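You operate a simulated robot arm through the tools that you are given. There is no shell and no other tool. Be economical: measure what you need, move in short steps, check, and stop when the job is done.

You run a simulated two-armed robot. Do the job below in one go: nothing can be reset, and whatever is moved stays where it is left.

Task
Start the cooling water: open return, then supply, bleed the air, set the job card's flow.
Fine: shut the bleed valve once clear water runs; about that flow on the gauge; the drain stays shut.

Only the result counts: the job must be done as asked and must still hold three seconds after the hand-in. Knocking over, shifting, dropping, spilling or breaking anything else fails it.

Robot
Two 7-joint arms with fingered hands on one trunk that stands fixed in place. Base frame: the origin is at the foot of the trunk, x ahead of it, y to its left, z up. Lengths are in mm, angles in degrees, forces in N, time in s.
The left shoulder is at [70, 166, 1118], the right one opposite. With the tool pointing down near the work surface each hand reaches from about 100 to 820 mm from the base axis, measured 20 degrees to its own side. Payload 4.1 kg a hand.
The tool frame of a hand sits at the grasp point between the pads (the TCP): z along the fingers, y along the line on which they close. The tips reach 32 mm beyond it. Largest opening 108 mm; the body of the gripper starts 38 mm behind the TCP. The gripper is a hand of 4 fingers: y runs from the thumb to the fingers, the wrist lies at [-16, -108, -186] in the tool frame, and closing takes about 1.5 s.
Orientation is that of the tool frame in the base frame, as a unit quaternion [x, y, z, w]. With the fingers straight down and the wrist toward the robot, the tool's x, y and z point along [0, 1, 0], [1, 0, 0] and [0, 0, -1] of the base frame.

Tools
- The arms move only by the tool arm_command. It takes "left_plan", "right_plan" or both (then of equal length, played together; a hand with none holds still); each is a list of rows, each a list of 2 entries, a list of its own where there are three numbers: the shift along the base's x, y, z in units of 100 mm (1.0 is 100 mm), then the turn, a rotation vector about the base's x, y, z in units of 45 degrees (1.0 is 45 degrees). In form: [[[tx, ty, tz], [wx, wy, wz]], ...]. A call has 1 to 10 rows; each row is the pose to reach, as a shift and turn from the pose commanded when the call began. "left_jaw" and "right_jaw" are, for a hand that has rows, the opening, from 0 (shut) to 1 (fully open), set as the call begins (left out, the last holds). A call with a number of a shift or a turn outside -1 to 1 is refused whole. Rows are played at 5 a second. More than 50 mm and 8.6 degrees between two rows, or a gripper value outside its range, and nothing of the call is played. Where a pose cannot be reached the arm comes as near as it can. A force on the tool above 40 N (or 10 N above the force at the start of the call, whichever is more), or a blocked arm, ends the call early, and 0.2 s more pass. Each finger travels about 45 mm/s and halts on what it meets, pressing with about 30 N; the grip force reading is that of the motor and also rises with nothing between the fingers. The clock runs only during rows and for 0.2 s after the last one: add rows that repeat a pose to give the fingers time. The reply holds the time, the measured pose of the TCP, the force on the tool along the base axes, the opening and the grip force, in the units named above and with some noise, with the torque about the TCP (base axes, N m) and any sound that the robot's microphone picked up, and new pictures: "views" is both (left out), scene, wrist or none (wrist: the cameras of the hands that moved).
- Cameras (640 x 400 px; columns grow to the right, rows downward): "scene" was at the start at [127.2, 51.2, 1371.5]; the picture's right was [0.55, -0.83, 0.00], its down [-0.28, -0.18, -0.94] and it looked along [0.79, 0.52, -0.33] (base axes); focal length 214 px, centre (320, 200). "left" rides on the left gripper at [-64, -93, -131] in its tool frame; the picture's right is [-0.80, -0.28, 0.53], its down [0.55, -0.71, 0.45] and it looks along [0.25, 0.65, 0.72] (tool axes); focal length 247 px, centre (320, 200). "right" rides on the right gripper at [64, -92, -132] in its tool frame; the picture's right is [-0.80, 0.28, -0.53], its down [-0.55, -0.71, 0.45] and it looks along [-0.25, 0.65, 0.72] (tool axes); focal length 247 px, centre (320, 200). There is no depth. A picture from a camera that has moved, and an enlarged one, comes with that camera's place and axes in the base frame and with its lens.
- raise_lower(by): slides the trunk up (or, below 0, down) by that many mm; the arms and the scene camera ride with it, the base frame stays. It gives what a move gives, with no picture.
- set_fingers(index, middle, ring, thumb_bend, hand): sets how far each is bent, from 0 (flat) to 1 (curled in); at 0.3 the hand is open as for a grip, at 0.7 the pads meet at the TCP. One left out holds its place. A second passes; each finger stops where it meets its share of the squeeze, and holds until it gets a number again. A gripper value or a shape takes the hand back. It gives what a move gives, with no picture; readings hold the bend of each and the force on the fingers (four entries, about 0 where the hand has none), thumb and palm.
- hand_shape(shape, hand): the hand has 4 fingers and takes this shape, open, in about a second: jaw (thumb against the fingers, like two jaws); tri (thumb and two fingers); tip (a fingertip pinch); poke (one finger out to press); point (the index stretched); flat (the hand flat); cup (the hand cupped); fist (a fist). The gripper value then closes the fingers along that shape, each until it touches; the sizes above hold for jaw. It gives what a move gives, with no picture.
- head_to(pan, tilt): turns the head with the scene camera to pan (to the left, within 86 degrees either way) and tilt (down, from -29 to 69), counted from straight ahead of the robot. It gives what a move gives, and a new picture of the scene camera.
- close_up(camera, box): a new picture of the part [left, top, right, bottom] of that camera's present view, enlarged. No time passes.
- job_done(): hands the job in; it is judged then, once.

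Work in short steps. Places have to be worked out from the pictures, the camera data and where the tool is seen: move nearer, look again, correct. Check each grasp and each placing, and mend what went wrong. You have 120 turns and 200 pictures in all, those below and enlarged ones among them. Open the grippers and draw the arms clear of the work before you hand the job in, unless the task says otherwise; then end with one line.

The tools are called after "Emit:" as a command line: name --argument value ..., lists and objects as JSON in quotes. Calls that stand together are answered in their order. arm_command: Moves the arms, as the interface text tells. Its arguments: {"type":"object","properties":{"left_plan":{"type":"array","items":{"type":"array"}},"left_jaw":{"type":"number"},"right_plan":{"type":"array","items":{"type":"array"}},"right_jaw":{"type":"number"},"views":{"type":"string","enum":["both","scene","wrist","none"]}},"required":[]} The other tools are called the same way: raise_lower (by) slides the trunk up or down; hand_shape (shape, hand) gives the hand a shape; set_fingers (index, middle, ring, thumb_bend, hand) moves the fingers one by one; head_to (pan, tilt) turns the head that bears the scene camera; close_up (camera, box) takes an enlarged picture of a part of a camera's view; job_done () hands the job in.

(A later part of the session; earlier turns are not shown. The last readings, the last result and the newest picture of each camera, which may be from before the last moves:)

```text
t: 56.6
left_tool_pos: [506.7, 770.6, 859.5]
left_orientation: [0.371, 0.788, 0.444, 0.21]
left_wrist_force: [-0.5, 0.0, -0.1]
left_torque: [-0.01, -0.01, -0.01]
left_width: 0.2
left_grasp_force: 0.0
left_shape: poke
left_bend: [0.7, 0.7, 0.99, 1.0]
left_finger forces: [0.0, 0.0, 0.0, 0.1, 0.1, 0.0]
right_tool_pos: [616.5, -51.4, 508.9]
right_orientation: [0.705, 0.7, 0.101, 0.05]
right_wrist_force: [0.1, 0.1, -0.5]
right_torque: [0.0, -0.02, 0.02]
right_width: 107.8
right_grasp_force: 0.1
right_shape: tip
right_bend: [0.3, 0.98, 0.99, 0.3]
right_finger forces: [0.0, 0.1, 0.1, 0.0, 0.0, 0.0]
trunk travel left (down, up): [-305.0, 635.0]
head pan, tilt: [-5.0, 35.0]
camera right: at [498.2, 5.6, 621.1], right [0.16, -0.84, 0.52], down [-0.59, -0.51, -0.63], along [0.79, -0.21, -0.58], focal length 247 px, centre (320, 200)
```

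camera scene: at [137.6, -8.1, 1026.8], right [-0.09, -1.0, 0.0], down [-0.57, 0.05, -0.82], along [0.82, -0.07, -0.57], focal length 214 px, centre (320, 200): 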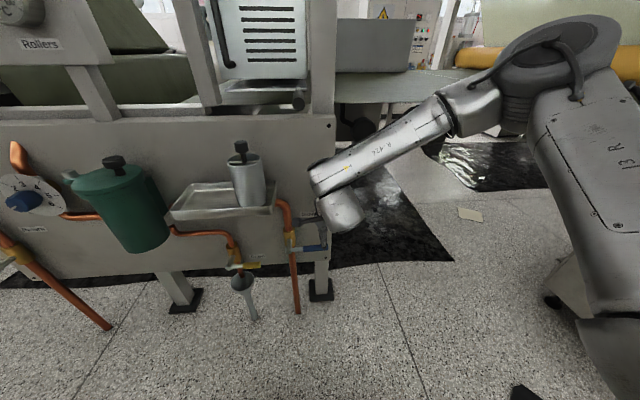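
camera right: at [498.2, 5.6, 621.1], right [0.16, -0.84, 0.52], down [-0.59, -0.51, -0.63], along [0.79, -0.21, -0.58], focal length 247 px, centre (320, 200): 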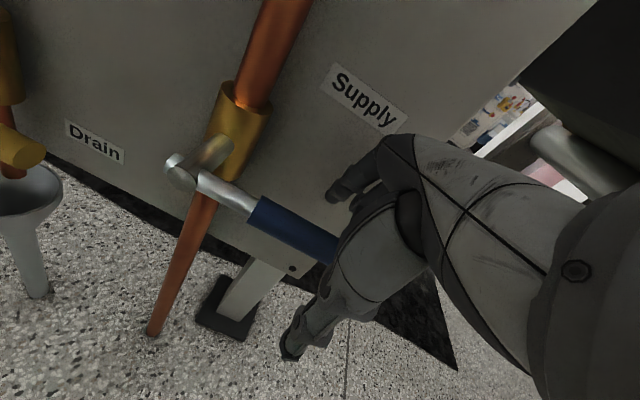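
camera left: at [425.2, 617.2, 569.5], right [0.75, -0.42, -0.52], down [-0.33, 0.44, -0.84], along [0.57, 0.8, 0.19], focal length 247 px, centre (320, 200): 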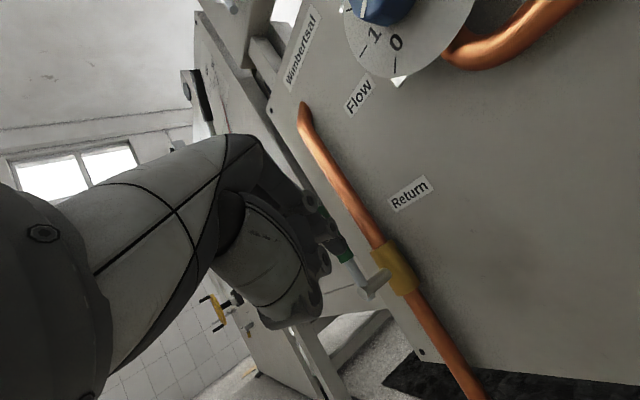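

Handle lies between the fingers. Nudge inboard and close.

Emit:
arm_command --right_plan '[[[0, 0.1, -0.06], [0, 0, 0]], [[0, 0.1, -0.06], [0, 0, 0]], [[0, 0.1, -0.06], [0, 0, 0]], [[0, 0.1, -0.06], [0, 0, 0]], [[0, 0.1, -0.06], [0, 0, 0]], [[0, 0.1, -0.06], [0, 0, 0]], [[0, 0.1, -0.06], [0, 0, 0]], [[0, 0.1, -0.06], [0, 0, 0]], [[0, 0.1, -0.06], [0, 0, 0]]]' --right_jaw 0 --views "wrist"

```text
t: 58.6
left_tool_pos: [507.1, 769.9, 860.3]
left_orientation: [0.37, 0.788, 0.444, 0.21]
left_wrist_force: [-0.4, 0.1, 0.3]
left_torque: [0.0, -0.05, -0.02]
left_width: 0.0
left_grasp_force: 0.0
left_shape: poke
left_bend: [0.7, 0.7, 0.99, 1.0]
left_finger forces: [0.1, 0.0, 0.0, 0.1, 0.0, 0.1]
right_tool_pos: [616.8, -42.0, 502.6]
right_orientation: [0.706, 0.699, 0.101, 0.051]
right_wrist_force: [7.0, -3.8, 7.5]
right_torque: [-0.27, 0.04, 0.06]
right_width: 8.1
right_grasp_force: 29.6
right_shape: tip
right_bend: [0.71, 1.0, 1.0, 0.74]
right_finger forces: [13.0, 20.6, 0.0, 0.1, 29.3, 0.0]
trunk travel left (down, up): [-305.0, 635.0]
head pan, tilt: [-5.0, 35.0]
camera right: at [498.5, 15.8, 615.9], right [0.16, -0.84, 0.52], down [-0.59, -0.5, -0.63], along [0.79, -0.21, -0.58], focal length 247 px, centre (320, 200)
```

right: 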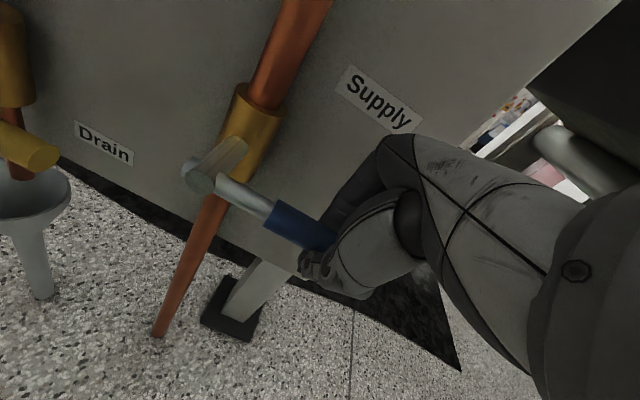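

Grip closed around/under the handle. Lift along the arc with the hand rolling partly with it.

Emit:
arm_command --right_plan '[[[0, 0.01, 0.11], [0.1, 0, 0]], [[0, 0.03, 0.22], [0.2, 0, 0]], [[0, 0.07, 0.33], [0.3, 0, 0]], [[0, 0.12, 0.44], [0.4, 0, 0]], [[0, 0.19, 0.54], [0.5, 0, 0]], [[0, 0.27, 0.63], [0.6, 0, 0]]]' --views "wrist"

```text
t: 59.5
left_tool_pos: [507.4, 773.0, 860.4]
left_orientation: [0.369, 0.789, 0.444, 0.208]
left_wrist_force: [-0.4, 0.6, -0.8]
left_torque: [-0.02, -0.03, -0.01]
left_width: 0.0
left_grasp_force: 0.0
left_shape: poke
left_bend: [0.7, 0.7, 0.99, 1.0]
left_finger forces: [0.0, 0.0, 0.1, 0.1, 0.1, 0.1]
right_tool_pos: [617.3, -37.8, 534.0]
right_orientation: [0.711, 0.676, 0.187, -0.043]
right_wrist_force: [0.9, -22.9, -16.5]
right_torque: [-1.87, -0.23, -0.14]
right_width: 5.8
right_grasp_force: 29.9
right_shape: tip
right_bend: [0.66, 0.99, 1.0, 0.69]
right_finger forces: [30.5, 4.8, 34.2, 0.0, 35.6, 0.0]
trunk travel left (down, up): [-305.0, 635.0]
head pan, tilt: [-5.0, 35.0]
stopped in row 4 (right hand): the force on the tool passed its limit at 40 N (the readings are from after the stop); the commanded pose is now the measured one
camera right: at [500.5, -11.3, 658.8], right [0.15, -0.95, 0.29], down [-0.61, -0.32, -0.73], along [0.78, -0.06, -0.62], focal length 247 px, centre (320, 200)
```

right: 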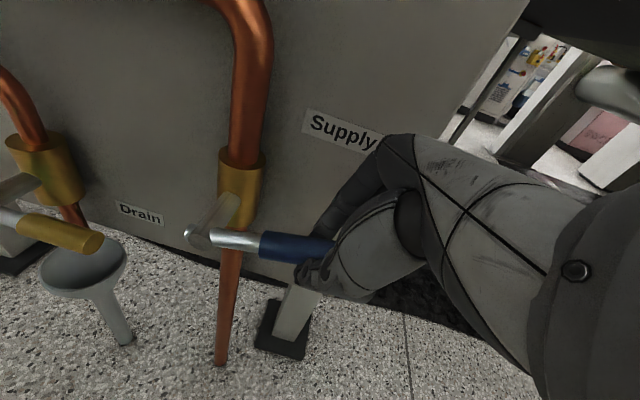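

The lever has turned ~19° up. Forces are from my path mismatch; continue with no more roll and less y at first.

Emit:
arm_command --right_plan '[[[0, -0.02, 0.08], [0, 0, 0]], [[0, 0, 0.16], [0, 0, 0]], [[0, 0.04, 0.24], [0, 0, 0]], [[0, 0.1, 0.32], [0, 0, 0]]]' --views "wrist"

```text
t: 60.5
left_tool_pos: [505.0, 772.2, 862.0]
left_orientation: [0.369, 0.789, 0.445, 0.21]
left_wrist_force: [-0.3, 0.1, 0.5]
left_torque: [0.03, 0.03, -0.01]
left_width: 0.0
left_grasp_force: 0.1
left_shape: poke
left_bend: [0.7, 0.7, 0.99, 1.0]
left_finger forces: [0.0, 0.0, 0.1, 0.0, 0.1, 0.0]
right_tool_pos: [612.6, -22.2, 575.6]
right_orientation: [0.706, 0.679, 0.197, -0.046]
right_wrist_force: [-8.7, -6.9, 8.1]
right_torque: [-0.21, 0.21, 0.04]
right_width: 7.1
right_grasp_force: 29.7
right_shape: tip
right_bend: [0.7, 1.0, 0.99, 0.71]
right_finger forces: [20.8, 0.1, 2.4, 0.0, 24.1, 0.0]
trunk travel left (down, up): [-305.0, 635.0]
head pan, tilt: [-5.0, 35.0]
camera right: at [496.7, 2.1, 699.3], right [0.16, -0.95, 0.27], down [-0.59, -0.31, -0.74], along [0.79, -0.04, -0.61], focal length 247 px, centre (320, 200)
```

right: 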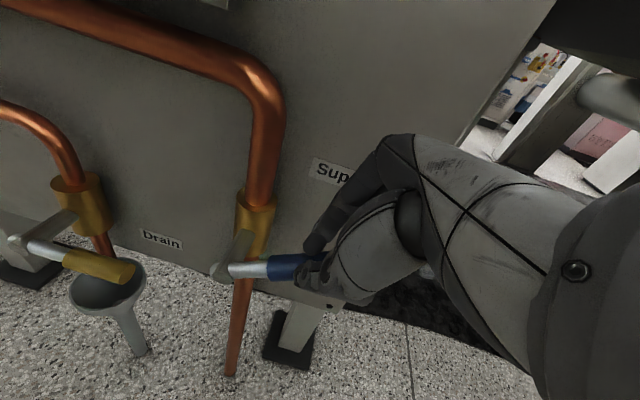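

Lever at ~45°. Continue the arc with equal hand roll so the hand keeps clear of the tray.

Emit:
arm_command --right_plan '[[[0.02, 0.09, 0.07], [0.16, 0, 0]], [[0.04, 0.2, 0.14], [0.32, 0, 0]], [[0.05, 0.32, 0.19], [0.48, 0, 0]]]' --views "both"

```text
t: 61.3
left_tool_pos: [506.1, 771.6, 860.1]
left_orientation: [0.37, 0.788, 0.445, 0.21]
left_wrist_force: [0.3, -0.4, -0.6]
left_torque: [0.01, -0.01, -0.02]
left_width: 0.0
left_grasp_force: 0.1
left_shape: poke
left_bend: [0.7, 0.7, 0.99, 1.0]
left_finger forces: [0.1, 0.1, 0.0, 0.0, 0.0, 0.0]
right_tool_pos: [620.3, 7.9, 588.4]
right_orientation: [0.687, 0.629, 0.318, -0.178]
right_wrist_force: [-0.2, 0.4, -0.4]
right_torque: [-0.01, -0.01, -0.02]
right_width: 7.6
right_grasp_force: 30.0
right_shape: tip
right_bend: [0.71, 1.0, 1.0, 0.74]
right_finger forces: [0.1, 0.0, 0.0, 0.0, 0.0, 0.0]
trunk travel left (down, up): [-305.0, 635.0]
head pan, tilt: [-5.0, 35.0]
camera scene: at [137.4, -8.3, 1026.9], right [-0.09, -1.0, 0.0], down [-0.57, 0.05, -0.82], along [0.82, -0.07, -0.57], focal length 214 px, centre (320, 200)
camera right: at [503.3, -14.6, 714.1], right [0.16, -0.98, -0.09], down [-0.6, -0.02, -0.8], along [0.79, 0.18, -0.59], focal length 247 px, centre (320, 200)
```

scene: 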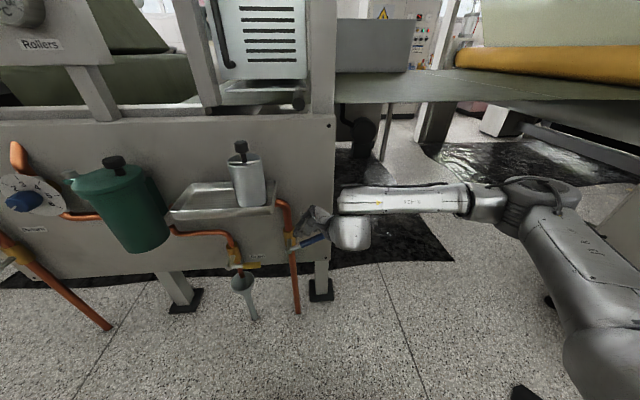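
right: 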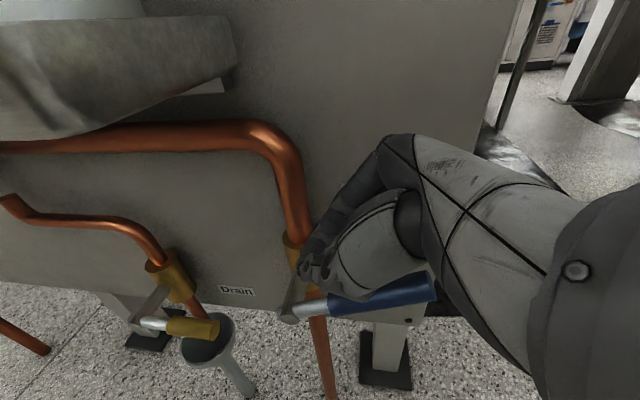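

The pinch slid off the handle's end; lever rests at ~25°. I'll reposition perpendicular to the handle and use the full jaw grip nearer the hub, rolling with the lever.

Emit:
arm_command --right_plan '[[[0, -0.15, 0.1], [0, 0, 0]], [[0, -0.4, 0.2], [-0.18, 0, 0]], [[-0.03, -0.6, 0.2], [-0.37, 0, 0]]]' --views "none"

Emit:
hand_shape --shape "jaw" --hand "right"

Emit:
close_up --camera "right" --box '[0, 0, 640, 400]'

```text
t: 62.1
left_tool_pos: [506.7, 771.3, 860.0]
left_orientation: [0.368, 0.789, 0.446, 0.209]
left_wrist_force: [-0.5, 0.5, 0.0]
left_torque: [0.01, 0.0, -0.02]
left_width: 0.0
left_grasp_force: 0.0
left_shape: poke
left_bend: [0.7, 0.7, 0.99, 1.0]
left_finger forces: [0.0, 0.0, 0.0, 0.1, 0.1, 0.0]
right_tool_pos: [617.9, -53.2, 607.8]
right_orientation: [0.706, 0.669, 0.221, -0.075]
right_wrist_force: [-0.4, -0.3, -0.1]
right_torque: [0.03, 0.0, 0.0]
right_width: 7.4
right_grasp_force: 30.0
right_shape: tip
right_bend: [0.71, 1.0, 1.0, 0.74]
right_finger forces: [0.1, 0.1, 0.0, 0.1, 0.0, 0.1]
trunk travel left (down, up): [-305.0, 635.0]
head pan, tilt: [-5.0, 35.0]
```

```text
t: 63.0
left_tool_pos: [506.4, 771.1, 859.9]
left_orientation: [0.37, 0.788, 0.444, 0.21]
left_wrist_force: [-0.9, -0.1, 0.5]
left_torque: [0.0, 0.0, 0.01]
left_width: 0.0
left_grasp_force: 0.1
left_shape: poke
left_bend: [0.7, 0.7, 0.99, 1.0]
left_finger forces: [0.0, 0.0, 0.0, 0.0, 0.0, 0.0]
right_tool_pos: [617.0, -55.1, 608.7]
right_orientation: [0.706, 0.668, 0.222, -0.076]
right_wrist_force: [-0.4, 0.2, 0.9]
right_torque: [0.02, 0.04, 0.01]
right_width: 107.4
right_grasp_force: 0.1
right_shape: jaw
right_bend: [0.3, 0.3, 0.3, 0.3]
right_finger forces: [0.0, 0.1, 0.1, 0.0, 0.0, 0.0]
trunk travel left (down, up): [-305.0, 635.0]
head pan, tilt: [-5.0, 35.0]
```

```text
1.00 times, centred on (320, 200) of right (not enlarged: the box is as wide or as high as the picture)
camera zoom: at [500.9, -39.5, 734.3], right [0.16, -0.97, 0.2], down [-0.6, -0.25, -0.76], along [0.78, 0.0, -0.62], focal length 247 px, centre (320, 200)
```

zoom: 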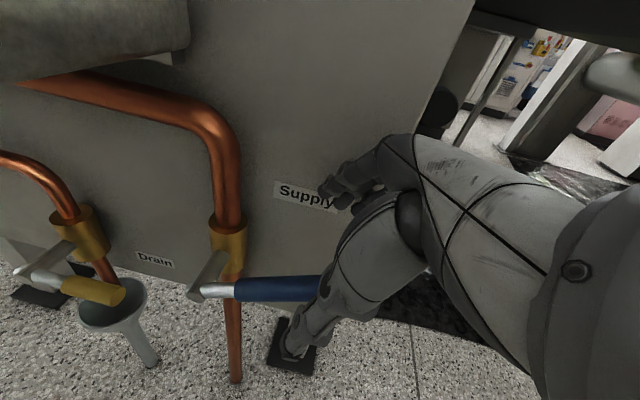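

Aligned with the lever (roll 24.5°). Descend along the tool axis to the handle at r≈80.

Emit:
arm_command --right_plan '[[[0, 0.18, -0.37], [0, 0, 0]], [[0, 0.35, -0.74], [0, 0, 0]]]' --right_jaw 1 --views "wrist"

```text
t: 63.6
left_tool_pos: [506.2, 772.5, 860.4]
left_orientation: [0.37, 0.789, 0.444, 0.209]
left_wrist_force: [-1.1, -0.9, 0.0]
left_torque: [0.0, 0.02, -0.01]
left_width: 0.0
left_grasp_force: 0.0
left_shape: poke
left_bend: [0.7, 0.7, 0.99, 1.0]
left_finger forces: [0.1, 0.0, 0.0, 0.1, 0.0, 0.0]
right_tool_pos: [617.7, -19.5, 532.2]
right_orientation: [0.706, 0.668, 0.222, -0.076]
right_wrist_force: [0.0, 0.8, -1.1]
right_torque: [0.01, 0.04, 0.03]
right_width: 107.9
right_grasp_force: 0.2
right_shape: jaw
right_bend: [0.3, 0.3, 0.3, 0.3]
right_finger forces: [0.1, 0.0, 0.0, 0.0, 0.0, 0.1]
trunk travel left (down, up): [-305.0, 635.0]
head pan, tilt: [-5.0, 35.0]
camera right: at [500.8, -4.8, 659.2], right [0.16, -0.97, 0.2], down [-0.6, -0.25, -0.76], along [0.78, 0.0, -0.62], focal length 247 px, centre (320, 200)
```

right: 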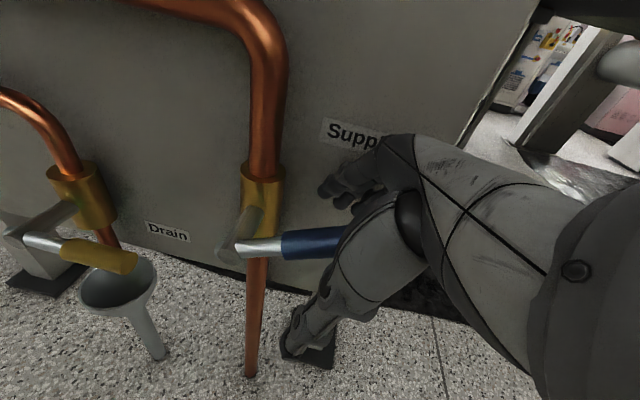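

Handle is between thumb and fingers. Close the jaw on it.

Emit:
arm_command --right_plan '[[[0, 0, 0], [0, 0, 0]], [[0, 0, 0], [0, 0, 0]], [[0, 0, 0], [0, 0, 0]], [[0, 0, 0], [0, 0, 0]], [[0, 0, 0], [0, 0, 0]], [[0, 0, 0], [0, 0, 0]], [[0, 0, 0], [0, 0, 0]], [[0, 0, 0], [0, 0, 0]], [[0, 0, 0], [0, 0, 0]]]' --right_jaw 0 --views "wrist"

```text
t: 65.6
left_tool_pos: [507.5, 772.3, 859.0]
left_orientation: [0.369, 0.789, 0.444, 0.208]
left_wrist_force: [0.2, 0.1, 0.0]
left_torque: [-0.01, -0.01, -0.02]
left_width: 0.3
left_grasp_force: 0.0
left_shape: poke
left_bend: [0.7, 0.7, 0.99, 1.0]
left_finger forces: [0.1, 0.0, 0.0, 0.1, 0.0, 0.0]
right_tool_pos: [616.9, -19.3, 532.7]
right_orientation: [0.706, 0.669, 0.221, -0.076]
right_wrist_force: [-6.9, 1.6, -7.7]
right_torque: [-0.07, 0.01, 0.04]
right_width: 4.7
right_grasp_force: 30.1
right_shape: jaw
right_bend: [0.71, 0.7, 0.7, 0.76]
right_finger forces: [11.4, 0.1, 0.0, 0.0, 20.5, 0.1]
trunk travel left (down, up): [-305.0, 635.0]
head pan, tilt: [-5.0, 35.0]
camera right: at [500.2, -4.6, 658.6], right [0.16, -0.97, 0.2], down [-0.6, -0.25, -0.76], along [0.78, 0.0, -0.62], focal length 247 px, centre (320, 200)
```

right: 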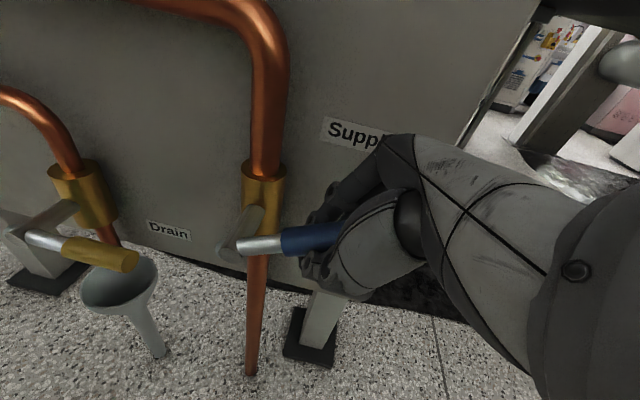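

The fingers enclose the handle. Rotate rigidly about the hub, in 7° steps.

Emit:
arm_command --right_plan '[[[0, 0.048, 0.089], [0.155, 0, 0]], [[0, 0.104, 0.167], [0.31, 0, 0]], [[0, 0.17, 0.237], [0.465, 0, 0]], [[0, 0.244, 0.299], [0.62, 0, 0]]]' --views "wrist"

```text
t: 66.6
left_tool_pos: [507.8, 771.0, 860.6]
left_orientation: [0.368, 0.789, 0.445, 0.208]
left_wrist_force: [0.1, -0.9, -0.3]
left_torque: [-0.02, 0.0, 0.0]
left_width: 0.1
left_grasp_force: 0.0
left_shape: poke
left_bend: [0.7, 0.7, 0.99, 1.0]
left_finger forces: [0.0, 0.0, 0.1, 0.0, 0.0, 0.0]
right_tool_pos: [617.9, 6.3, 564.0]
right_orientation: [0.667, 0.594, 0.377, -0.245]
right_wrist_force: [2.6, -5.9, -4.3]
right_torque: [-0.19, -0.03, -0.05]
right_width: 3.5
right_grasp_force: 30.8
right_shape: jaw
right_bend: [0.71, 0.7, 0.7, 0.79]
right_finger forces: [0.1, 0.0, 0.1, 0.0, 0.0, 0.0]
trunk travel left (down, up): [-305.0, 635.0]
head pan, tilt: [-5.0, 35.0]
camera right: at [501.0, -40.8, 682.9], right [0.16, -0.95, -0.28], down [-0.6, 0.14, -0.79], along [0.79, 0.29, -0.55], focal length 247 px, centre (320, 200)
```

right: 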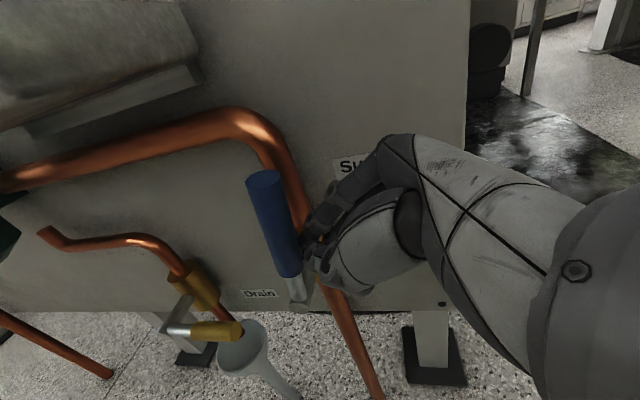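

The lever swung up to ~82°, with my closed fingers on its right side. Push it +y gently to the stop.

Emit:
arm_command --right_plan '[[[0, 0.08, 0.02], [0, 0, 0]], [[0, 0.15, 0.03], [0, 0, 0]], [[0, 0.22, 0.03], [0, 0, 0]], [[0, 0.29, 0.03], [0, 0, 0]], [[0, 0.36, 0.03], [0, 0, 0]]]' --views "wrist"

```text
t: 67.5
left_tool_pos: [503.7, 774.2, 860.9]
left_orientation: [0.367, 0.789, 0.446, 0.208]
left_wrist_force: [0.2, 0.2, -0.6]
left_torque: [-0.01, 0.0, -0.02]
left_width: 0.3
left_grasp_force: 0.1
left_shape: poke
left_bend: [0.7, 0.7, 0.99, 1.0]
left_finger forces: [0.0, 0.0, 0.0, 0.0, 0.1, 0.0]
right_tool_pos: [622.1, 23.5, 566.4]
right_orientation: [0.672, 0.592, 0.377, -0.238]
right_wrist_force: [5.7, -27.1, 0.2]
right_torque: [-0.29, -0.01, 0.1]
right_width: 2.8
right_grasp_force: 29.9
right_shape: jaw
right_bend: [0.7, 0.71, 0.7, 0.79]
right_finger forces: [0.1, 10.4, 0.0, 0.0, 35.9, 0.0]
trunk travel left (down, up): [-305.0, 635.0]
head pan, tilt: [-5.0, 35.0]
stopped in row 4 (right hand): the force on the tool passed its limit at 51 N (the readings are from after the stop); the commanded pose is now the measured one
camera right: at [504.7, -19.5, 685.5], right [0.14, -0.95, -0.27], down [-0.6, 0.13, -0.79], along [0.79, 0.27, -0.55], focal length 247 px, centre (320, 200)
```

right: 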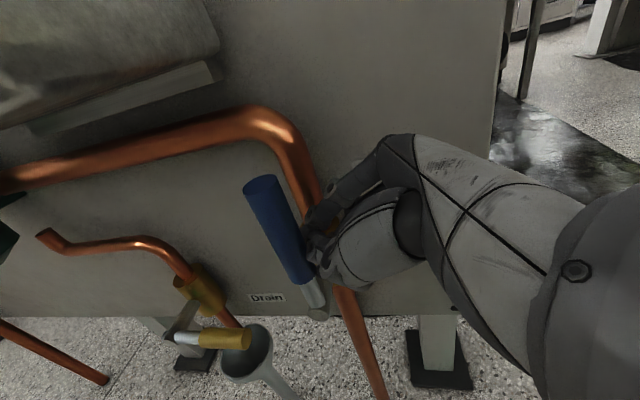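

Reached the stop at 51 N. Withdraw the right hand to the right, and check.

Emit:
arm_command --right_plan '[[[0, -0.3, 0], [0, 0, 0]], [[0, -0.6, 0.05], [0, 0, 0]], [[-0.1, -1, 0.1], [0, 0, 0]]]' --views "wrist"

Emit:
head_to --pan 35 --tilt 5

```text
t: 68.3
left_tool_pos: [502.7, 773.5, 860.4]
left_orientation: [0.369, 0.789, 0.445, 0.21]
left_wrist_force: [-0.8, 0.1, 0.2]
left_torque: [-0.01, -0.03, -0.04]
left_width: 0.1
left_grasp_force: 0.1
left_shape: poke
left_bend: [0.7, 0.7, 0.99, 1.0]
left_finger forces: [0.1, 0.0, 0.0, 0.0, 0.0, 0.1]
right_tool_pos: [609.8, -72.8, 577.8]
right_orientation: [0.669, 0.594, 0.377, -0.241]
right_wrist_force: [-0.7, -0.2, -0.4]
right_torque: [0.0, -0.05, 0.01]
right_width: 2.4
right_grasp_force: 30.2
right_shape: jaw
right_bend: [0.7, 0.7, 0.7, 0.79]
right_finger forces: [0.0, 0.0, 0.0, 0.0, 0.0, 0.0]
trunk travel left (down, up): [-305.0, 635.0]
head pan, tilt: [-5.0, 35.0]
camera right: at [491.7, -117.0, 695.9], right [0.15, -0.95, -0.27], down [-0.6, 0.13, -0.79], along [0.79, 0.28, -0.55], focal length 247 px, centre (320, 200)
```

right: 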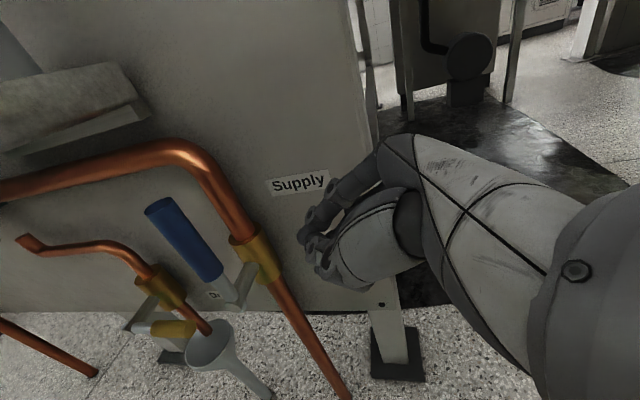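

```text
t: 69.4
left_tool_pos: [505.5, 773.6, 859.4]
left_orientation: [0.368, 0.789, 0.445, 0.209]
left_wrist_force: [-0.7, -0.3, 0.4]
left_torque: [0.0, 0.0, -0.02]
left_width: 0.0
left_grasp_force: 0.0
left_shape: poke
left_bend: [0.7, 0.7, 0.99, 1.0]
left_finger forces: [0.0, 0.1, 0.0, 0.0, 0.0, 0.0]
right_tool_pos: [609.3, -72.8, 577.3]
right_orientation: [0.669, 0.594, 0.376, -0.24]
right_wrist_force: [-1.0, -0.4, -0.9]
right_torque: [0.0, 0.0, -0.02]
right_width: 2.7
right_grasp_force: 30.1
right_shape: jaw
right_bend: [0.7, 0.7, 0.7, 0.79]
right_finger forces: [0.0, 0.1, 0.1, 0.1, 0.0, 0.1]
trunk travel left (down, up): [-305.0, 635.0]
head pan, tilt: [35.0, 5.0]
camera scene: at [124.9, 52.1, 1075.0], right [0.57, -0.82, 0.0], down [-0.07, -0.05, -1.0], along [0.82, 0.57, -0.09], focal length 214 px, centre (320, 200)
```

scene: 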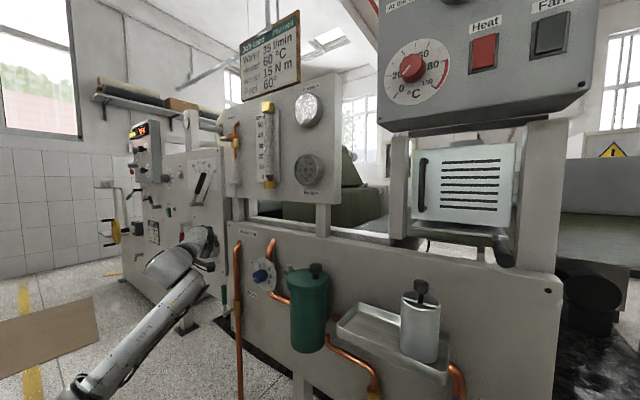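

Supply is upright (tip y≈54, z≈621). Check gauges and bleed valve.

Emit:
close_up --camera "scene" --box '[210, 80, 340, 200]'

Emit:
close_up --camera "scene" --box '[215, 110, 255, 165]'

Emit:
close_up --camera "left" --box '[0, 0, 640, 400]'

```text
3.33 times, centred on (275, 140) of scene
camera zoom: at [124.9, 52.1, 1075.0], right [0.57, -0.82, 0.0], down [-0.07, -0.05, -1.0], along [0.82, 0.57, -0.09], focal length 715 px, centre (470, 400)
```

zoom: 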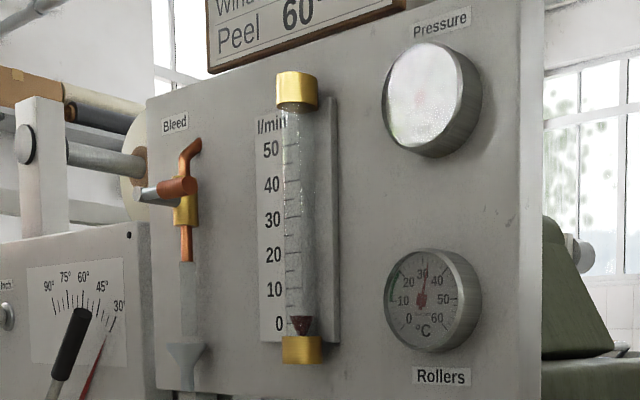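

```text
7.27 times, centred on (235, 138) of scene
camera zoom: at [124.9, 52.1, 1075.0], right [0.57, -0.82, 0.0], down [-0.07, -0.05, -1.0], along [0.82, 0.57, -0.09], focal length 1560 px, centre (938, 654)
```

zoom: 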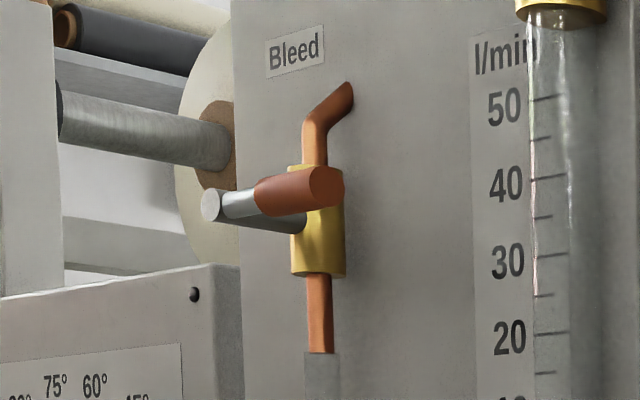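

```text
1.00 times, centred on (320, 200) of left (not enlarged: the box is as wide or as high as the picture)
camera zoom: at [422.8, 620.7, 848.8], right [0.75, -0.41, -0.52], down [-0.34, 0.43, -0.84], along [0.57, 0.8, 0.18], focal length 247 px, centre (320, 200)
```

zoom: 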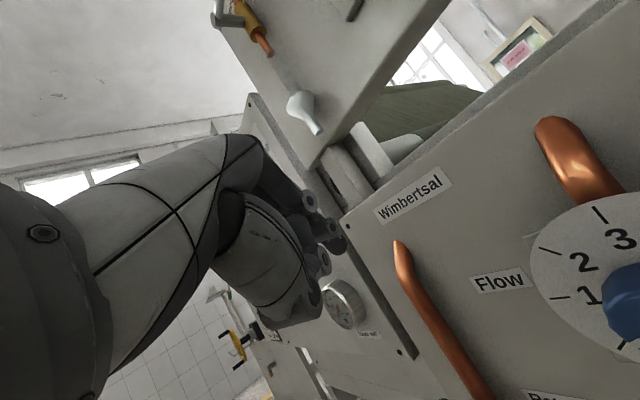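

Bleed is shut the same way (handle horizontal toward −y), at roughly x≈630–650, y≈900, z≈1250. First retract the right hand well back, before raising the trunk.

Emit:
arm_command --right_plan '[[[-0.3, -0.1, 0], [-0.1, 0, 0]], [[-0.6, -0.3, 0], [-0.25, 0, 0]], [[-0.9, -0.5, 0], [-0.4, 0, 0]], [[-1, -0.8, 0], [-0.5, 0, 0]]]' --views "none"

Emit:
arm_command --right_plan '[[[-0.3, -0.1, 0], [0, 0, 0]], [[-0.6, -0.3, 0], [0, 0, 0]], [[-0.9, -0.5, 0], [0, 0, 0]], [[-1, -0.6, 0], [0, 0, 0]]]' --views "none"

Emit:
head_to --pan -20 --tilt 25

```text
t: 70.4
left_tool_pos: [504.1, 774.2, 860.2]
left_orientation: [0.368, 0.789, 0.445, 0.209]
left_wrist_force: [-0.6, -0.2, -0.3]
left_torque: [-0.01, -0.01, 0.03]
left_width: 0.0
left_grasp_force: 0.1
left_shape: poke
left_bend: [0.7, 0.7, 0.99, 1.0]
left_finger forces: [0.0, 0.1, 0.0, 0.0, 0.0, 0.0]
right_tool_pos: [510.4, -153.5, 577.2]
right_orientation: [0.704, 0.656, 0.253, -0.105]
right_wrist_force: [-0.4, -0.6, -0.4]
right_torque: [-0.02, -0.01, -0.01]
right_width: 2.6
right_grasp_force: 29.7
right_shape: jaw
right_bend: [0.7, 0.7, 0.7, 0.79]
right_finger forces: [0.1, 0.0, 0.0, 0.0, 0.0, 0.1]
trunk travel left (down, up): [-305.0, 635.0]
head pan, tilt: [35.0, 5.0]
```

```text
t: 71.4
left_tool_pos: [500.9, 773.3, 863.2]
left_orientation: [0.366, 0.788, 0.447, 0.209]
left_wrist_force: [-1.6, -0.5, 1.0]
left_torque: [-0.07, 0.0, -0.02]
left_width: 0.1
left_grasp_force: 0.1
left_shape: poke
left_bend: [0.7, 0.7, 0.99, 1.0]
left_finger forces: [0.1, 0.1, 0.0, 0.0, 0.1, 0.1]
right_tool_pos: [426.7, -226.3, 578.9]
right_orientation: [0.702, 0.656, 0.255, -0.113]
right_wrist_force: [-0.1, 0.0, 0.1]
right_torque: [-0.02, -0.04, 0.02]
right_width: 2.6
right_grasp_force: 30.2
right_shape: jaw
right_bend: [0.7, 0.7, 0.7, 0.79]
right_finger forces: [0.1, 0.0, 0.1, 0.1, 0.1, 0.1]
right hand out of reach, approached as far as the arm can: row 3, 4
trunk travel left (down, up): [-305.0, 635.0]
head pan, tilt: [35.0, 5.0]
```

```text
t: 72.6
left_tool_pos: [505.2, 773.5, 860.2]
left_orientation: [0.368, 0.789, 0.445, 0.209]
left_wrist_force: [-0.3, -0.2, -0.5]
left_torque: [0.01, 0.0, 0.0]
left_width: 0.0
left_grasp_force: 0.1
left_shape: poke
left_bend: [0.7, 0.7, 0.99, 1.0]
left_finger forces: [0.0, 0.1, 0.1, 0.0, 0.1, 0.0]
right_tool_pos: [429.6, -225.9, 578.5]
right_orientation: [0.704, 0.654, 0.253, -0.113]
right_wrist_force: [0.9, -0.4, 0.7]
right_torque: [-0.02, 0.04, 0.01]
right_width: 2.5
right_grasp_force: 30.2
right_shape: jaw
right_bend: [0.7, 0.7, 0.7, 0.79]
right_finger forces: [0.1, 0.0, 0.0, 0.0, 0.1, 0.0]
trunk travel left (down, up): [-305.0, 635.0]
head pan, tilt: [-20.0, 25.0]
camera scene: at [136.1, -32.0, 1042.6], right [-0.34, -0.94, 0.0], down [-0.4, 0.14, -0.91], along [0.85, -0.31, -0.42], focal length 214 px, centre (320, 200)
```

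scene: 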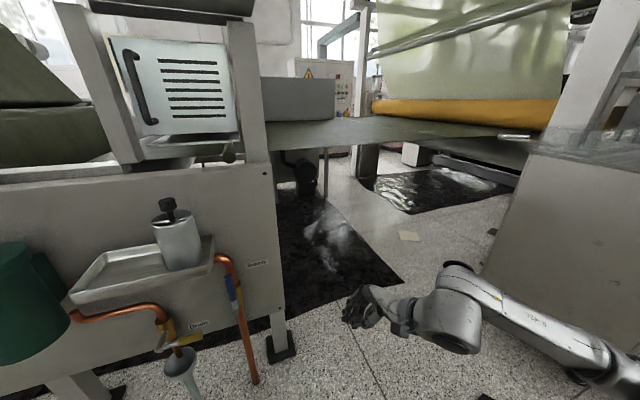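

Right arm is clear. Raise the trunk 350 and look at the bleed valve with the left hand camera.

Emit:
raise_lower --by 350

Emit:
head_to --pan 50 --tilt 10

Emit:
close_up --camera "left" --box '[0, 0, 640, 400]'

```text
t: 76.0
left_tool_pos: [504.5, 773.8, 1209.3]
left_orientation: [0.368, 0.789, 0.445, 0.209]
left_wrist_force: [-0.8, -0.4, -0.1]
left_torque: [-0.03, 0.01, 0.02]
left_width: 0.0
left_grasp_force: 0.1
left_shape: poke
left_bend: [0.7, 0.7, 0.99, 1.0]
left_finger forces: [0.0, 0.0, 0.0, 0.0, 0.0, 0.0]
right_tool_pos: [427.6, -225.6, 927.3]
right_orientation: [0.704, 0.654, 0.253, -0.113]
right_wrist_force: [1.0, 0.7, -0.3]
right_torque: [-0.02, -0.01, 0.02]
right_width: 2.6
right_grasp_force: 30.1
right_shape: jaw
right_bend: [0.7, 0.7, 0.7, 0.79]
right_finger forces: [0.0, 0.0, 0.0, 0.1, 0.1, 0.1]
trunk travel left (down, up): [-655.0, 285.0]
head pan, tilt: [-20.0, 25.0]
```

```text
t: 77.4
left_tool_pos: [504.8, 772.0, 1209.2]
left_orientation: [0.368, 0.789, 0.446, 0.209]
left_wrist_force: [1.1, -0.4, -0.5]
left_torque: [0.0, 0.01, -0.02]
left_width: 0.1
left_grasp_force: 0.1
left_shape: poke
left_bend: [0.7, 0.7, 0.99, 1.0]
left_finger forces: [0.0, 0.0, 0.1, 0.1, 0.0, 0.0]
right_tool_pos: [429.9, -225.3, 927.5]
right_orientation: [0.704, 0.655, 0.252, -0.112]
right_wrist_force: [0.2, -0.6, 0.8]
right_torque: [0.04, -0.04, -0.01]
right_width: 2.6
right_grasp_force: 30.2
right_shape: jaw
right_bend: [0.7, 0.7, 0.7, 0.79]
right_finger forces: [0.0, 0.0, 0.1, 0.1, 0.1, 0.1]
trunk travel left (down, up): [-655.0, 285.0]
head pan, tilt: [50.0, 10.0]
camera scene: at [109.4, 70.6, 1417.0], right [0.77, -0.64, 0.0], down [-0.11, -0.13, -0.98], along [0.63, 0.75, -0.17], focal length 214 px, centre (320, 200)
```

scene: 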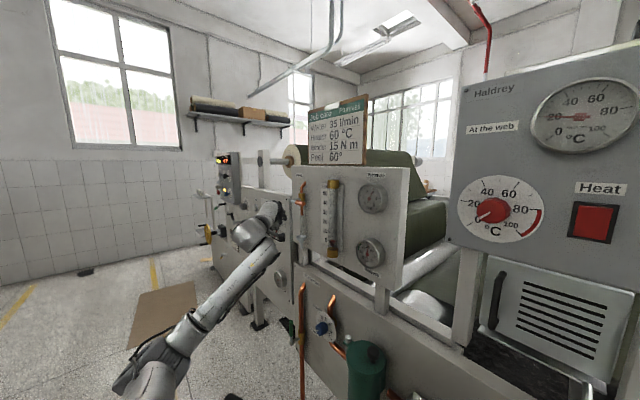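

```text
1.00 times, centred on (320, 200) of left (not enlarged: the box is as wide or as high as the picture)
camera zoom: at [422.8, 620.7, 1198.8], right [0.75, -0.41, -0.52], down [-0.34, 0.43, -0.84], along [0.57, 0.8, 0.18], focal length 247 px, centre (320, 200)
```

zoom: 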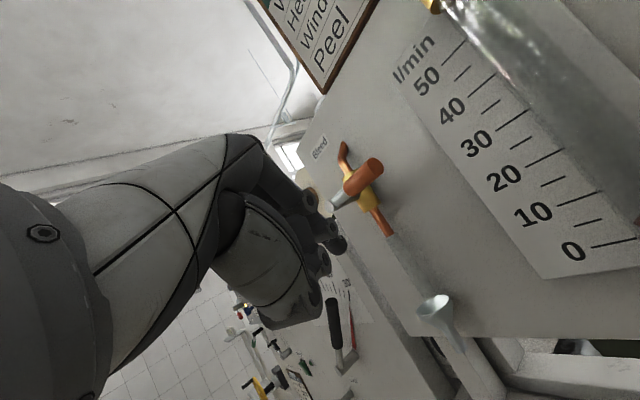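

Triangulated: bleed handle tip ≈[632,794,1247], hub ≈[632,905,1250] — same geometry as the return valve, 752 mm higher. Raise 120 more and replay the same moves: pitch up, go below.

Emit:
raise_lower --by 120

Emit:
arm_command --left_plan '[[[0, -0.2, -0.1], [0.107, -0.128, 0]], [[0, -0.4, -0.3], [0.214, -0.255, 0]], [[0, -0.4, -0.5], [0.322, -0.383, 0]], [[0, -0.4, -0.7], [0.429, -0.511, 0]], [[0, -0.4, -0.9], [0.536, -0.638, 0]], [[0, -0.4, -1], [0.643, -0.766, 0]]]' --views "none"

Emit:
arm_command --left_plan '[[[0, 0, -0.4], [0, 0, 0]], [[0, 0, -0.7], [0, 0, 0]], [[0.35, 0.3, -0.7], [0, 0, 0]], [[0.7, 0.6, -0.6], [0, 0, 0]], [[0.97, 0.78, -0.45], [0, 0, 0]]]' --views "both"

```text
t: 78.9
left_tool_pos: [505.0, 773.1, 1329.5]
left_orientation: [0.368, 0.79, 0.444, 0.208]
left_wrist_force: [0.6, 0.1, 0.0]
left_torque: [-0.01, -0.01, 0.0]
left_width: 0.0
left_grasp_force: 0.1
left_shape: poke
left_bend: [0.7, 0.7, 0.99, 1.0]
left_finger forces: [0.0, 0.1, 0.0, 0.0, 0.0, 0.0]
right_tool_pos: [428.5, -225.0, 1047.4]
right_orientation: [0.704, 0.654, 0.252, -0.113]
right_wrist_force: [0.1, 0.4, -0.1]
right_torque: [-0.02, 0.01, -0.02]
right_width: 2.5
right_grasp_force: 30.0
right_shape: jaw
right_bend: [0.7, 0.7, 0.7, 0.79]
right_finger forces: [0.0, 0.0, 0.0, 0.0, 0.0, 0.0]
trunk travel left (down, up): [-775.0, 165.0]
head pan, tilt: [50.0, 10.0]
```

```text
t: 80.3
left_tool_pos: [505.6, 734.0, 1230.4]
left_orientation: [0.26, 0.558, 0.714, 0.333]
left_wrist_force: [0.8, 0.2, -0.7]
left_torque: [0.02, 0.02, -0.02]
left_width: 0.0
left_grasp_force: 0.0
left_shape: poke
left_bend: [0.7, 0.7, 0.99, 1.0]
left_finger forces: [0.0, 0.1, 0.1, 0.0, 0.1, 0.0]
right_tool_pos: [430.0, -224.7, 1048.4]
right_orientation: [0.704, 0.654, 0.252, -0.114]
right_wrist_force: [0.6, 0.2, 0.0]
right_torque: [0.02, 0.03, -0.01]
right_width: 2.8
right_grasp_force: 29.9
right_shape: jaw
right_bend: [0.7, 0.7, 0.7, 0.79]
right_finger forces: [0.0, 0.0, 0.1, 0.0, 0.1, 0.1]
trunk travel left (down, up): [-775.0, 165.0]
head pan, tilt: [50.0, 10.0]
```

```text
t: 81.5
left_tool_pos: [600.6, 812.8, 1187.6]
left_orientation: [0.261, 0.559, 0.713, 0.333]
left_wrist_force: [-0.3, -0.4, -0.1]
left_torque: [0.01, 0.0, 0.0]
left_width: 0.1
left_grasp_force: 0.1
left_shape: poke
left_bend: [0.7, 0.7, 0.99, 1.0]
left_finger forces: [0.0, 0.0, 0.0, 0.0, 0.0, 0.1]
right_tool_pos: [429.5, -226.4, 1046.3]
right_orientation: [0.704, 0.654, 0.253, -0.113]
right_wrist_force: [1.4, -0.2, -1.3]
right_torque: [-0.01, 0.0, -0.03]
right_width: 2.5
right_grasp_force: 30.0
right_shape: jaw
right_bend: [0.7, 0.7, 0.7, 0.79]
right_finger forces: [0.0, 0.0, 0.0, 0.0, 0.1, 0.0]
trunk travel left (down, up): [-775.0, 165.0]
head pan, tilt: [50.0, 10.0]
camera scene: at [109.7, 70.3, 1536.9], right [0.77, -0.64, 0.0], down [-0.11, -0.13, -0.98], along [0.63, 0.75, -0.17], focal length 214 px, centre (320, 200)
camera left: at [561.5, 695.1, 1065.1], right [0.96, -0.24, -0.15], down [0.11, 0.81, -0.58], along [0.26, 0.54, 0.8], focal length 247 px, centre (320, 200)
```

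scene: 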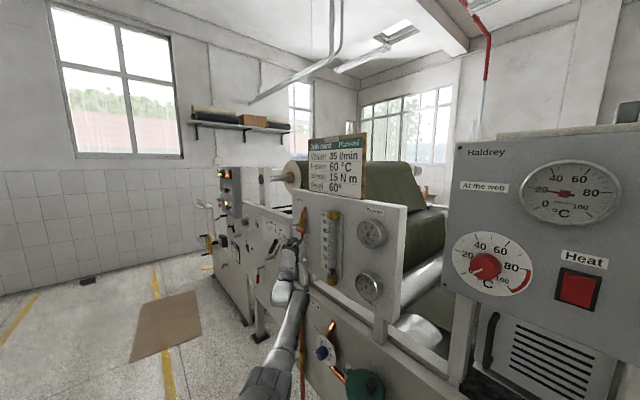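
left: 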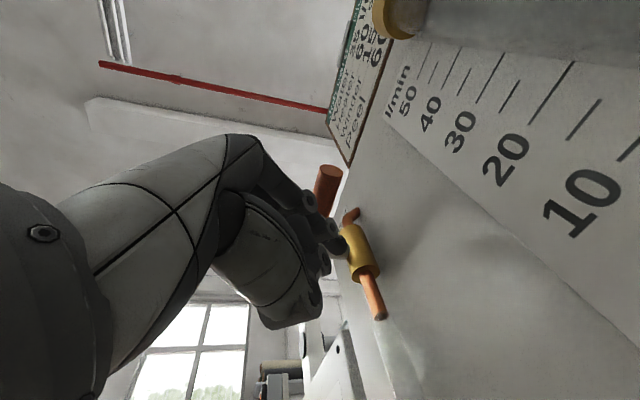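

Same view as with the return valve. Zoom on the outlet for baseline, then push up.

Emit:
arm_command --left_plan '[[[0, -0.03, 0.15], [0, 0, 0]], [[0, -0.03, 0.25], [0, 0, 0]], [[0, -0.03, 0.35], [0, 0, 0]], [[0, -0.03, 0.45], [0, 0, 0]], [[0, -0.03, 0.55], [0, 0, 0]], [[0, 0.02, 0.68], [0, 0, 0]], [[0, 0.1, 0.8], [0, 0, 0]], [[0, 0.2, 0.9], [0, 0, 0]]]' --views "both"

Emit:
close_up --camera "scene" --box '[270, 190, 350, 290]'

```text
t: 83.3
left_tool_pos: [599.8, 833.0, 1274.1]
left_orientation: [0.261, 0.558, 0.713, 0.335]
left_wrist_force: [-4.4, -2.4, -5.9]
left_torque: [-0.22, 0.05, 0.07]
left_width: 0.0
left_grasp_force: 0.1
left_shape: poke
left_bend: [0.7, 0.7, 0.99, 1.0]
left_finger forces: [0.1, 7.9, 0.1, 0.0, 0.1, 0.0]
right_tool_pos: [427.8, -225.5, 1047.5]
right_orientation: [0.703, 0.655, 0.253, -0.113]
right_wrist_force: [0.6, -0.7, 0.9]
right_torque: [0.01, 0.01, 0.0]
right_width: 2.7
right_grasp_force: 29.9
right_shape: jaw
right_bend: [0.7, 0.7, 0.7, 0.79]
right_finger forces: [0.0, 0.1, 0.0, 0.0, 0.0, 0.1]
trunk travel left (down, up): [-775.0, 165.0]
head pan, tilt: [50.0, 10.0]
camera scene: at [108.8, 71.6, 1536.9], right [0.77, -0.64, 0.0], down [-0.11, -0.13, -0.98], along [0.63, 0.75, -0.17], focal length 214 px, centre (320, 200)
camera left: at [560.8, 714.5, 1152.3], right [0.96, -0.24, -0.15], down [0.11, 0.81, -0.58], along [0.26, 0.54, 0.8], focal length 247 px, centre (320, 200)
```

scene: 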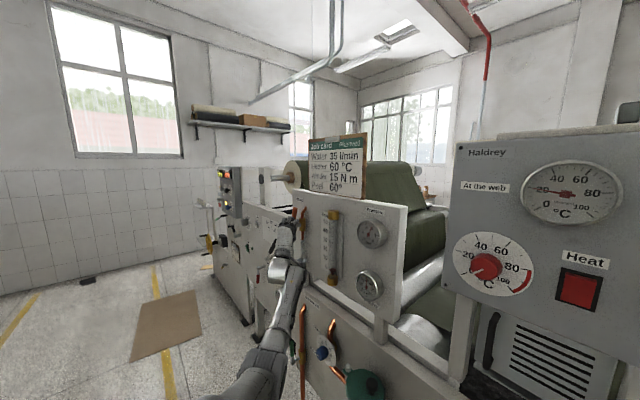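
left: 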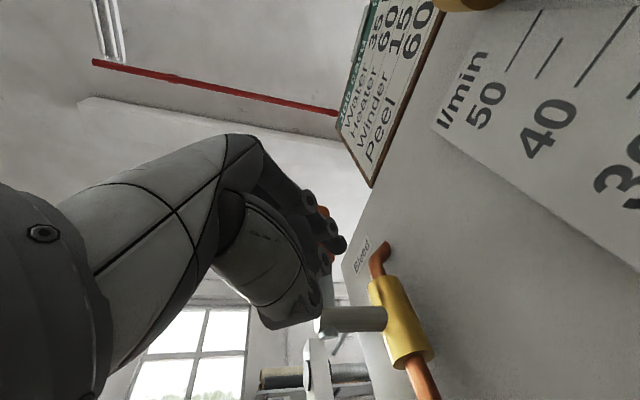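

```text
4.00 times, centred on (310, 240) of scene
camera zoom: at [108.8, 71.6, 1536.9], right [0.77, -0.64, 0.0], down [-0.11, -0.13, -0.98], along [0.63, 0.75, -0.17], focal length 858 px, centre (360, 40)
```

zoom: 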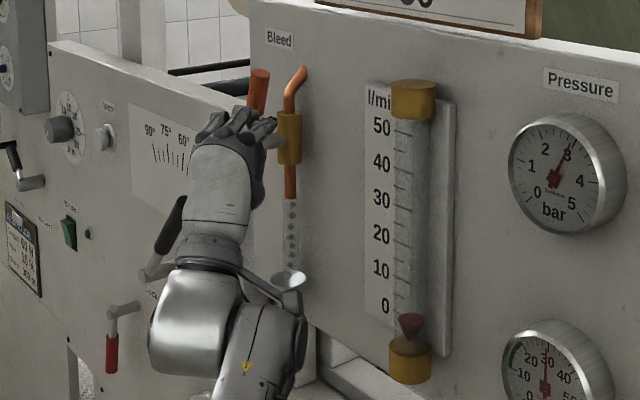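

Bleed is open (~65°): bubbles in the outlet, pressure 3 bar. Hold and watch until clear water runs.

Emit:
arm_command --left_plan '[[[0, 0, 0], [0, 0, 0]], [[0, 0, 0], [0, 0, 0]], [[0, 0, 0], [0, 0, 0]], [[0, 0, 0], [0, 0, 0]], [[0, 0, 0], [0, 0, 0]], [[0, 0, 0], [0, 0, 0]], [[0, 0, 0], [0, 0, 0]], [[0, 0, 0], [0, 0, 0]], [[0, 0, 0], [0, 0, 0]], [[0, 0, 0], [0, 0, 0]]]' --views "none"

Emit:
close_up --camera "scene" --box '[280, 190, 350, 290]'

```text
t: 85.5
left_tool_pos: [599.7, 830.9, 1274.0]
left_orientation: [0.261, 0.558, 0.714, 0.333]
left_wrist_force: [-2.4, -0.6, -1.9]
left_torque: [-0.06, 0.01, 0.08]
left_width: 0.0
left_grasp_force: 0.0
left_shape: poke
left_bend: [0.7, 0.7, 0.99, 1.0]
left_finger forces: [0.0, 3.7, 0.1, 0.0, 0.0, 0.0]
right_tool_pos: [428.1, -224.6, 1047.6]
right_orientation: [0.704, 0.654, 0.252, -0.113]
right_wrist_force: [-1.2, -0.7, -0.4]
right_torque: [-0.01, 0.01, -0.03]
right_width: 2.5
right_grasp_force: 30.4
right_shape: jaw
right_bend: [0.7, 0.7, 0.7, 0.79]
right_finger forces: [0.0, 0.1, 0.0, 0.0, 0.0, 0.1]
trunk travel left (down, up): [-775.0, 165.0]
head pan, tilt: [50.0, 10.0]
```

```text
4.00 times, centred on (315, 240) of scene
camera zoom: at [109.0, 70.9, 1537.0], right [0.77, -0.64, 0.0], down [-0.11, -0.13, -0.98], along [0.63, 0.75, -0.17], focal length 858 px, centre (340, 40)
```

zoom: 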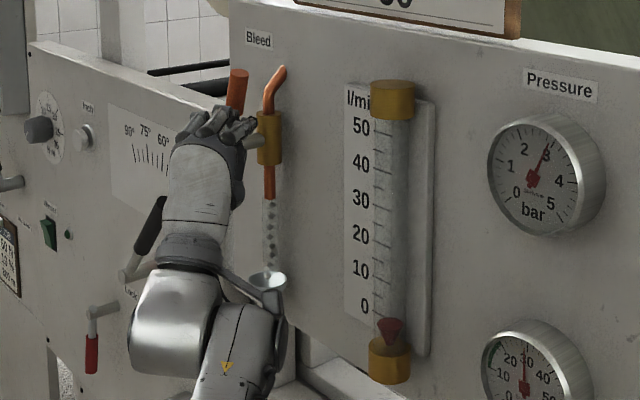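

Still bubbling. Meanwhile back off and pitch the hand down for the closing push.

Emit:
arm_command --left_plan '[[[-0.1, -0.25, 0], [0, 0, 0]], [[-0.2, -0.35, 0.1], [-0.107, 0.128, 0]], [[-0.25, -0.35, 0.3], [-0.214, 0.255, 0]], [[-0.25, -0.35, 0.5], [-0.322, 0.383, 0]], [[-0.25, -0.35, 0.7], [-0.429, 0.511, 0]], [[-0.25, -0.35, 0.85], [-0.536, 0.638, 0]], [[-0.25, -0.3, 1], [-0.643, 0.766, 0]]]' --views "wrist"

Emit:
close_up --camera "scene" --box '[270, 190, 350, 290]'

```text
t: 87.1
left_tool_pos: [576.5, 800.5, 1374.5]
left_orientation: [0.368, 0.789, 0.444, 0.209]
left_wrist_force: [-0.7, 0.6, -0.1]
left_torque: [-0.01, -0.02, 0.0]
left_width: 0.0
left_grasp_force: 0.2
left_shape: poke
left_bend: [0.7, 0.7, 0.99, 1.0]
left_finger forces: [0.0, 0.1, 0.1, 0.0, 0.0, 0.1]
right_tool_pos: [427.9, -226.8, 1046.7]
right_orientation: [0.704, 0.655, 0.252, -0.113]
right_wrist_force: [-1.3, -0.3, -1.5]
right_torque: [0.02, 0.01, 0.0]
right_width: 2.5
right_grasp_force: 30.0
right_shape: jaw
right_bend: [0.7, 0.7, 0.7, 0.79]
right_finger forces: [0.0, 0.1, 0.1, 0.0, 0.0, 0.0]
trunk travel left (down, up): [-775.0, 165.0]
head pan, tilt: [50.0, 10.0]
camera left: at [495.2, 647.9, 1364.1], right [0.75, -0.42, -0.52], down [-0.34, 0.43, -0.84], along [0.57, 0.8, 0.18], focal length 247 px, centre (320, 200)
```

left: 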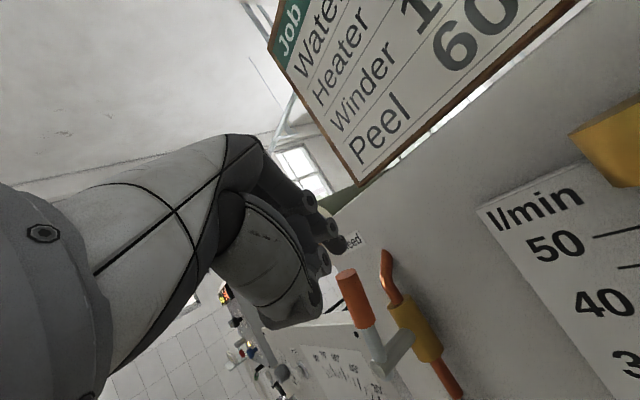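

```text
4.00 times, centred on (310, 240) of scene
camera zoom: at [108.7, 70.2, 1537.0], right [0.77, -0.64, 0.0], down [-0.11, -0.13, -0.98], along [0.63, 0.75, -0.17], focal length 858 px, centre (360, 40)
```

zoom: 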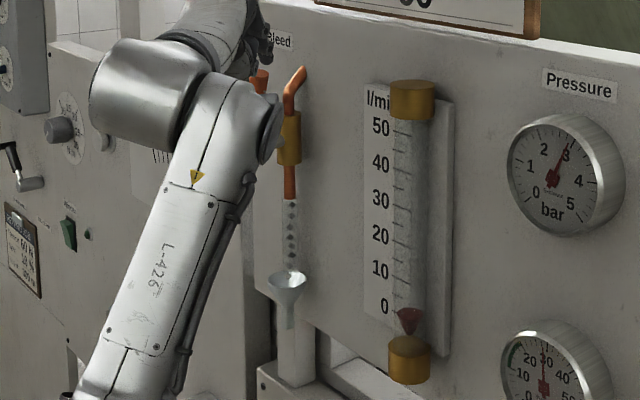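

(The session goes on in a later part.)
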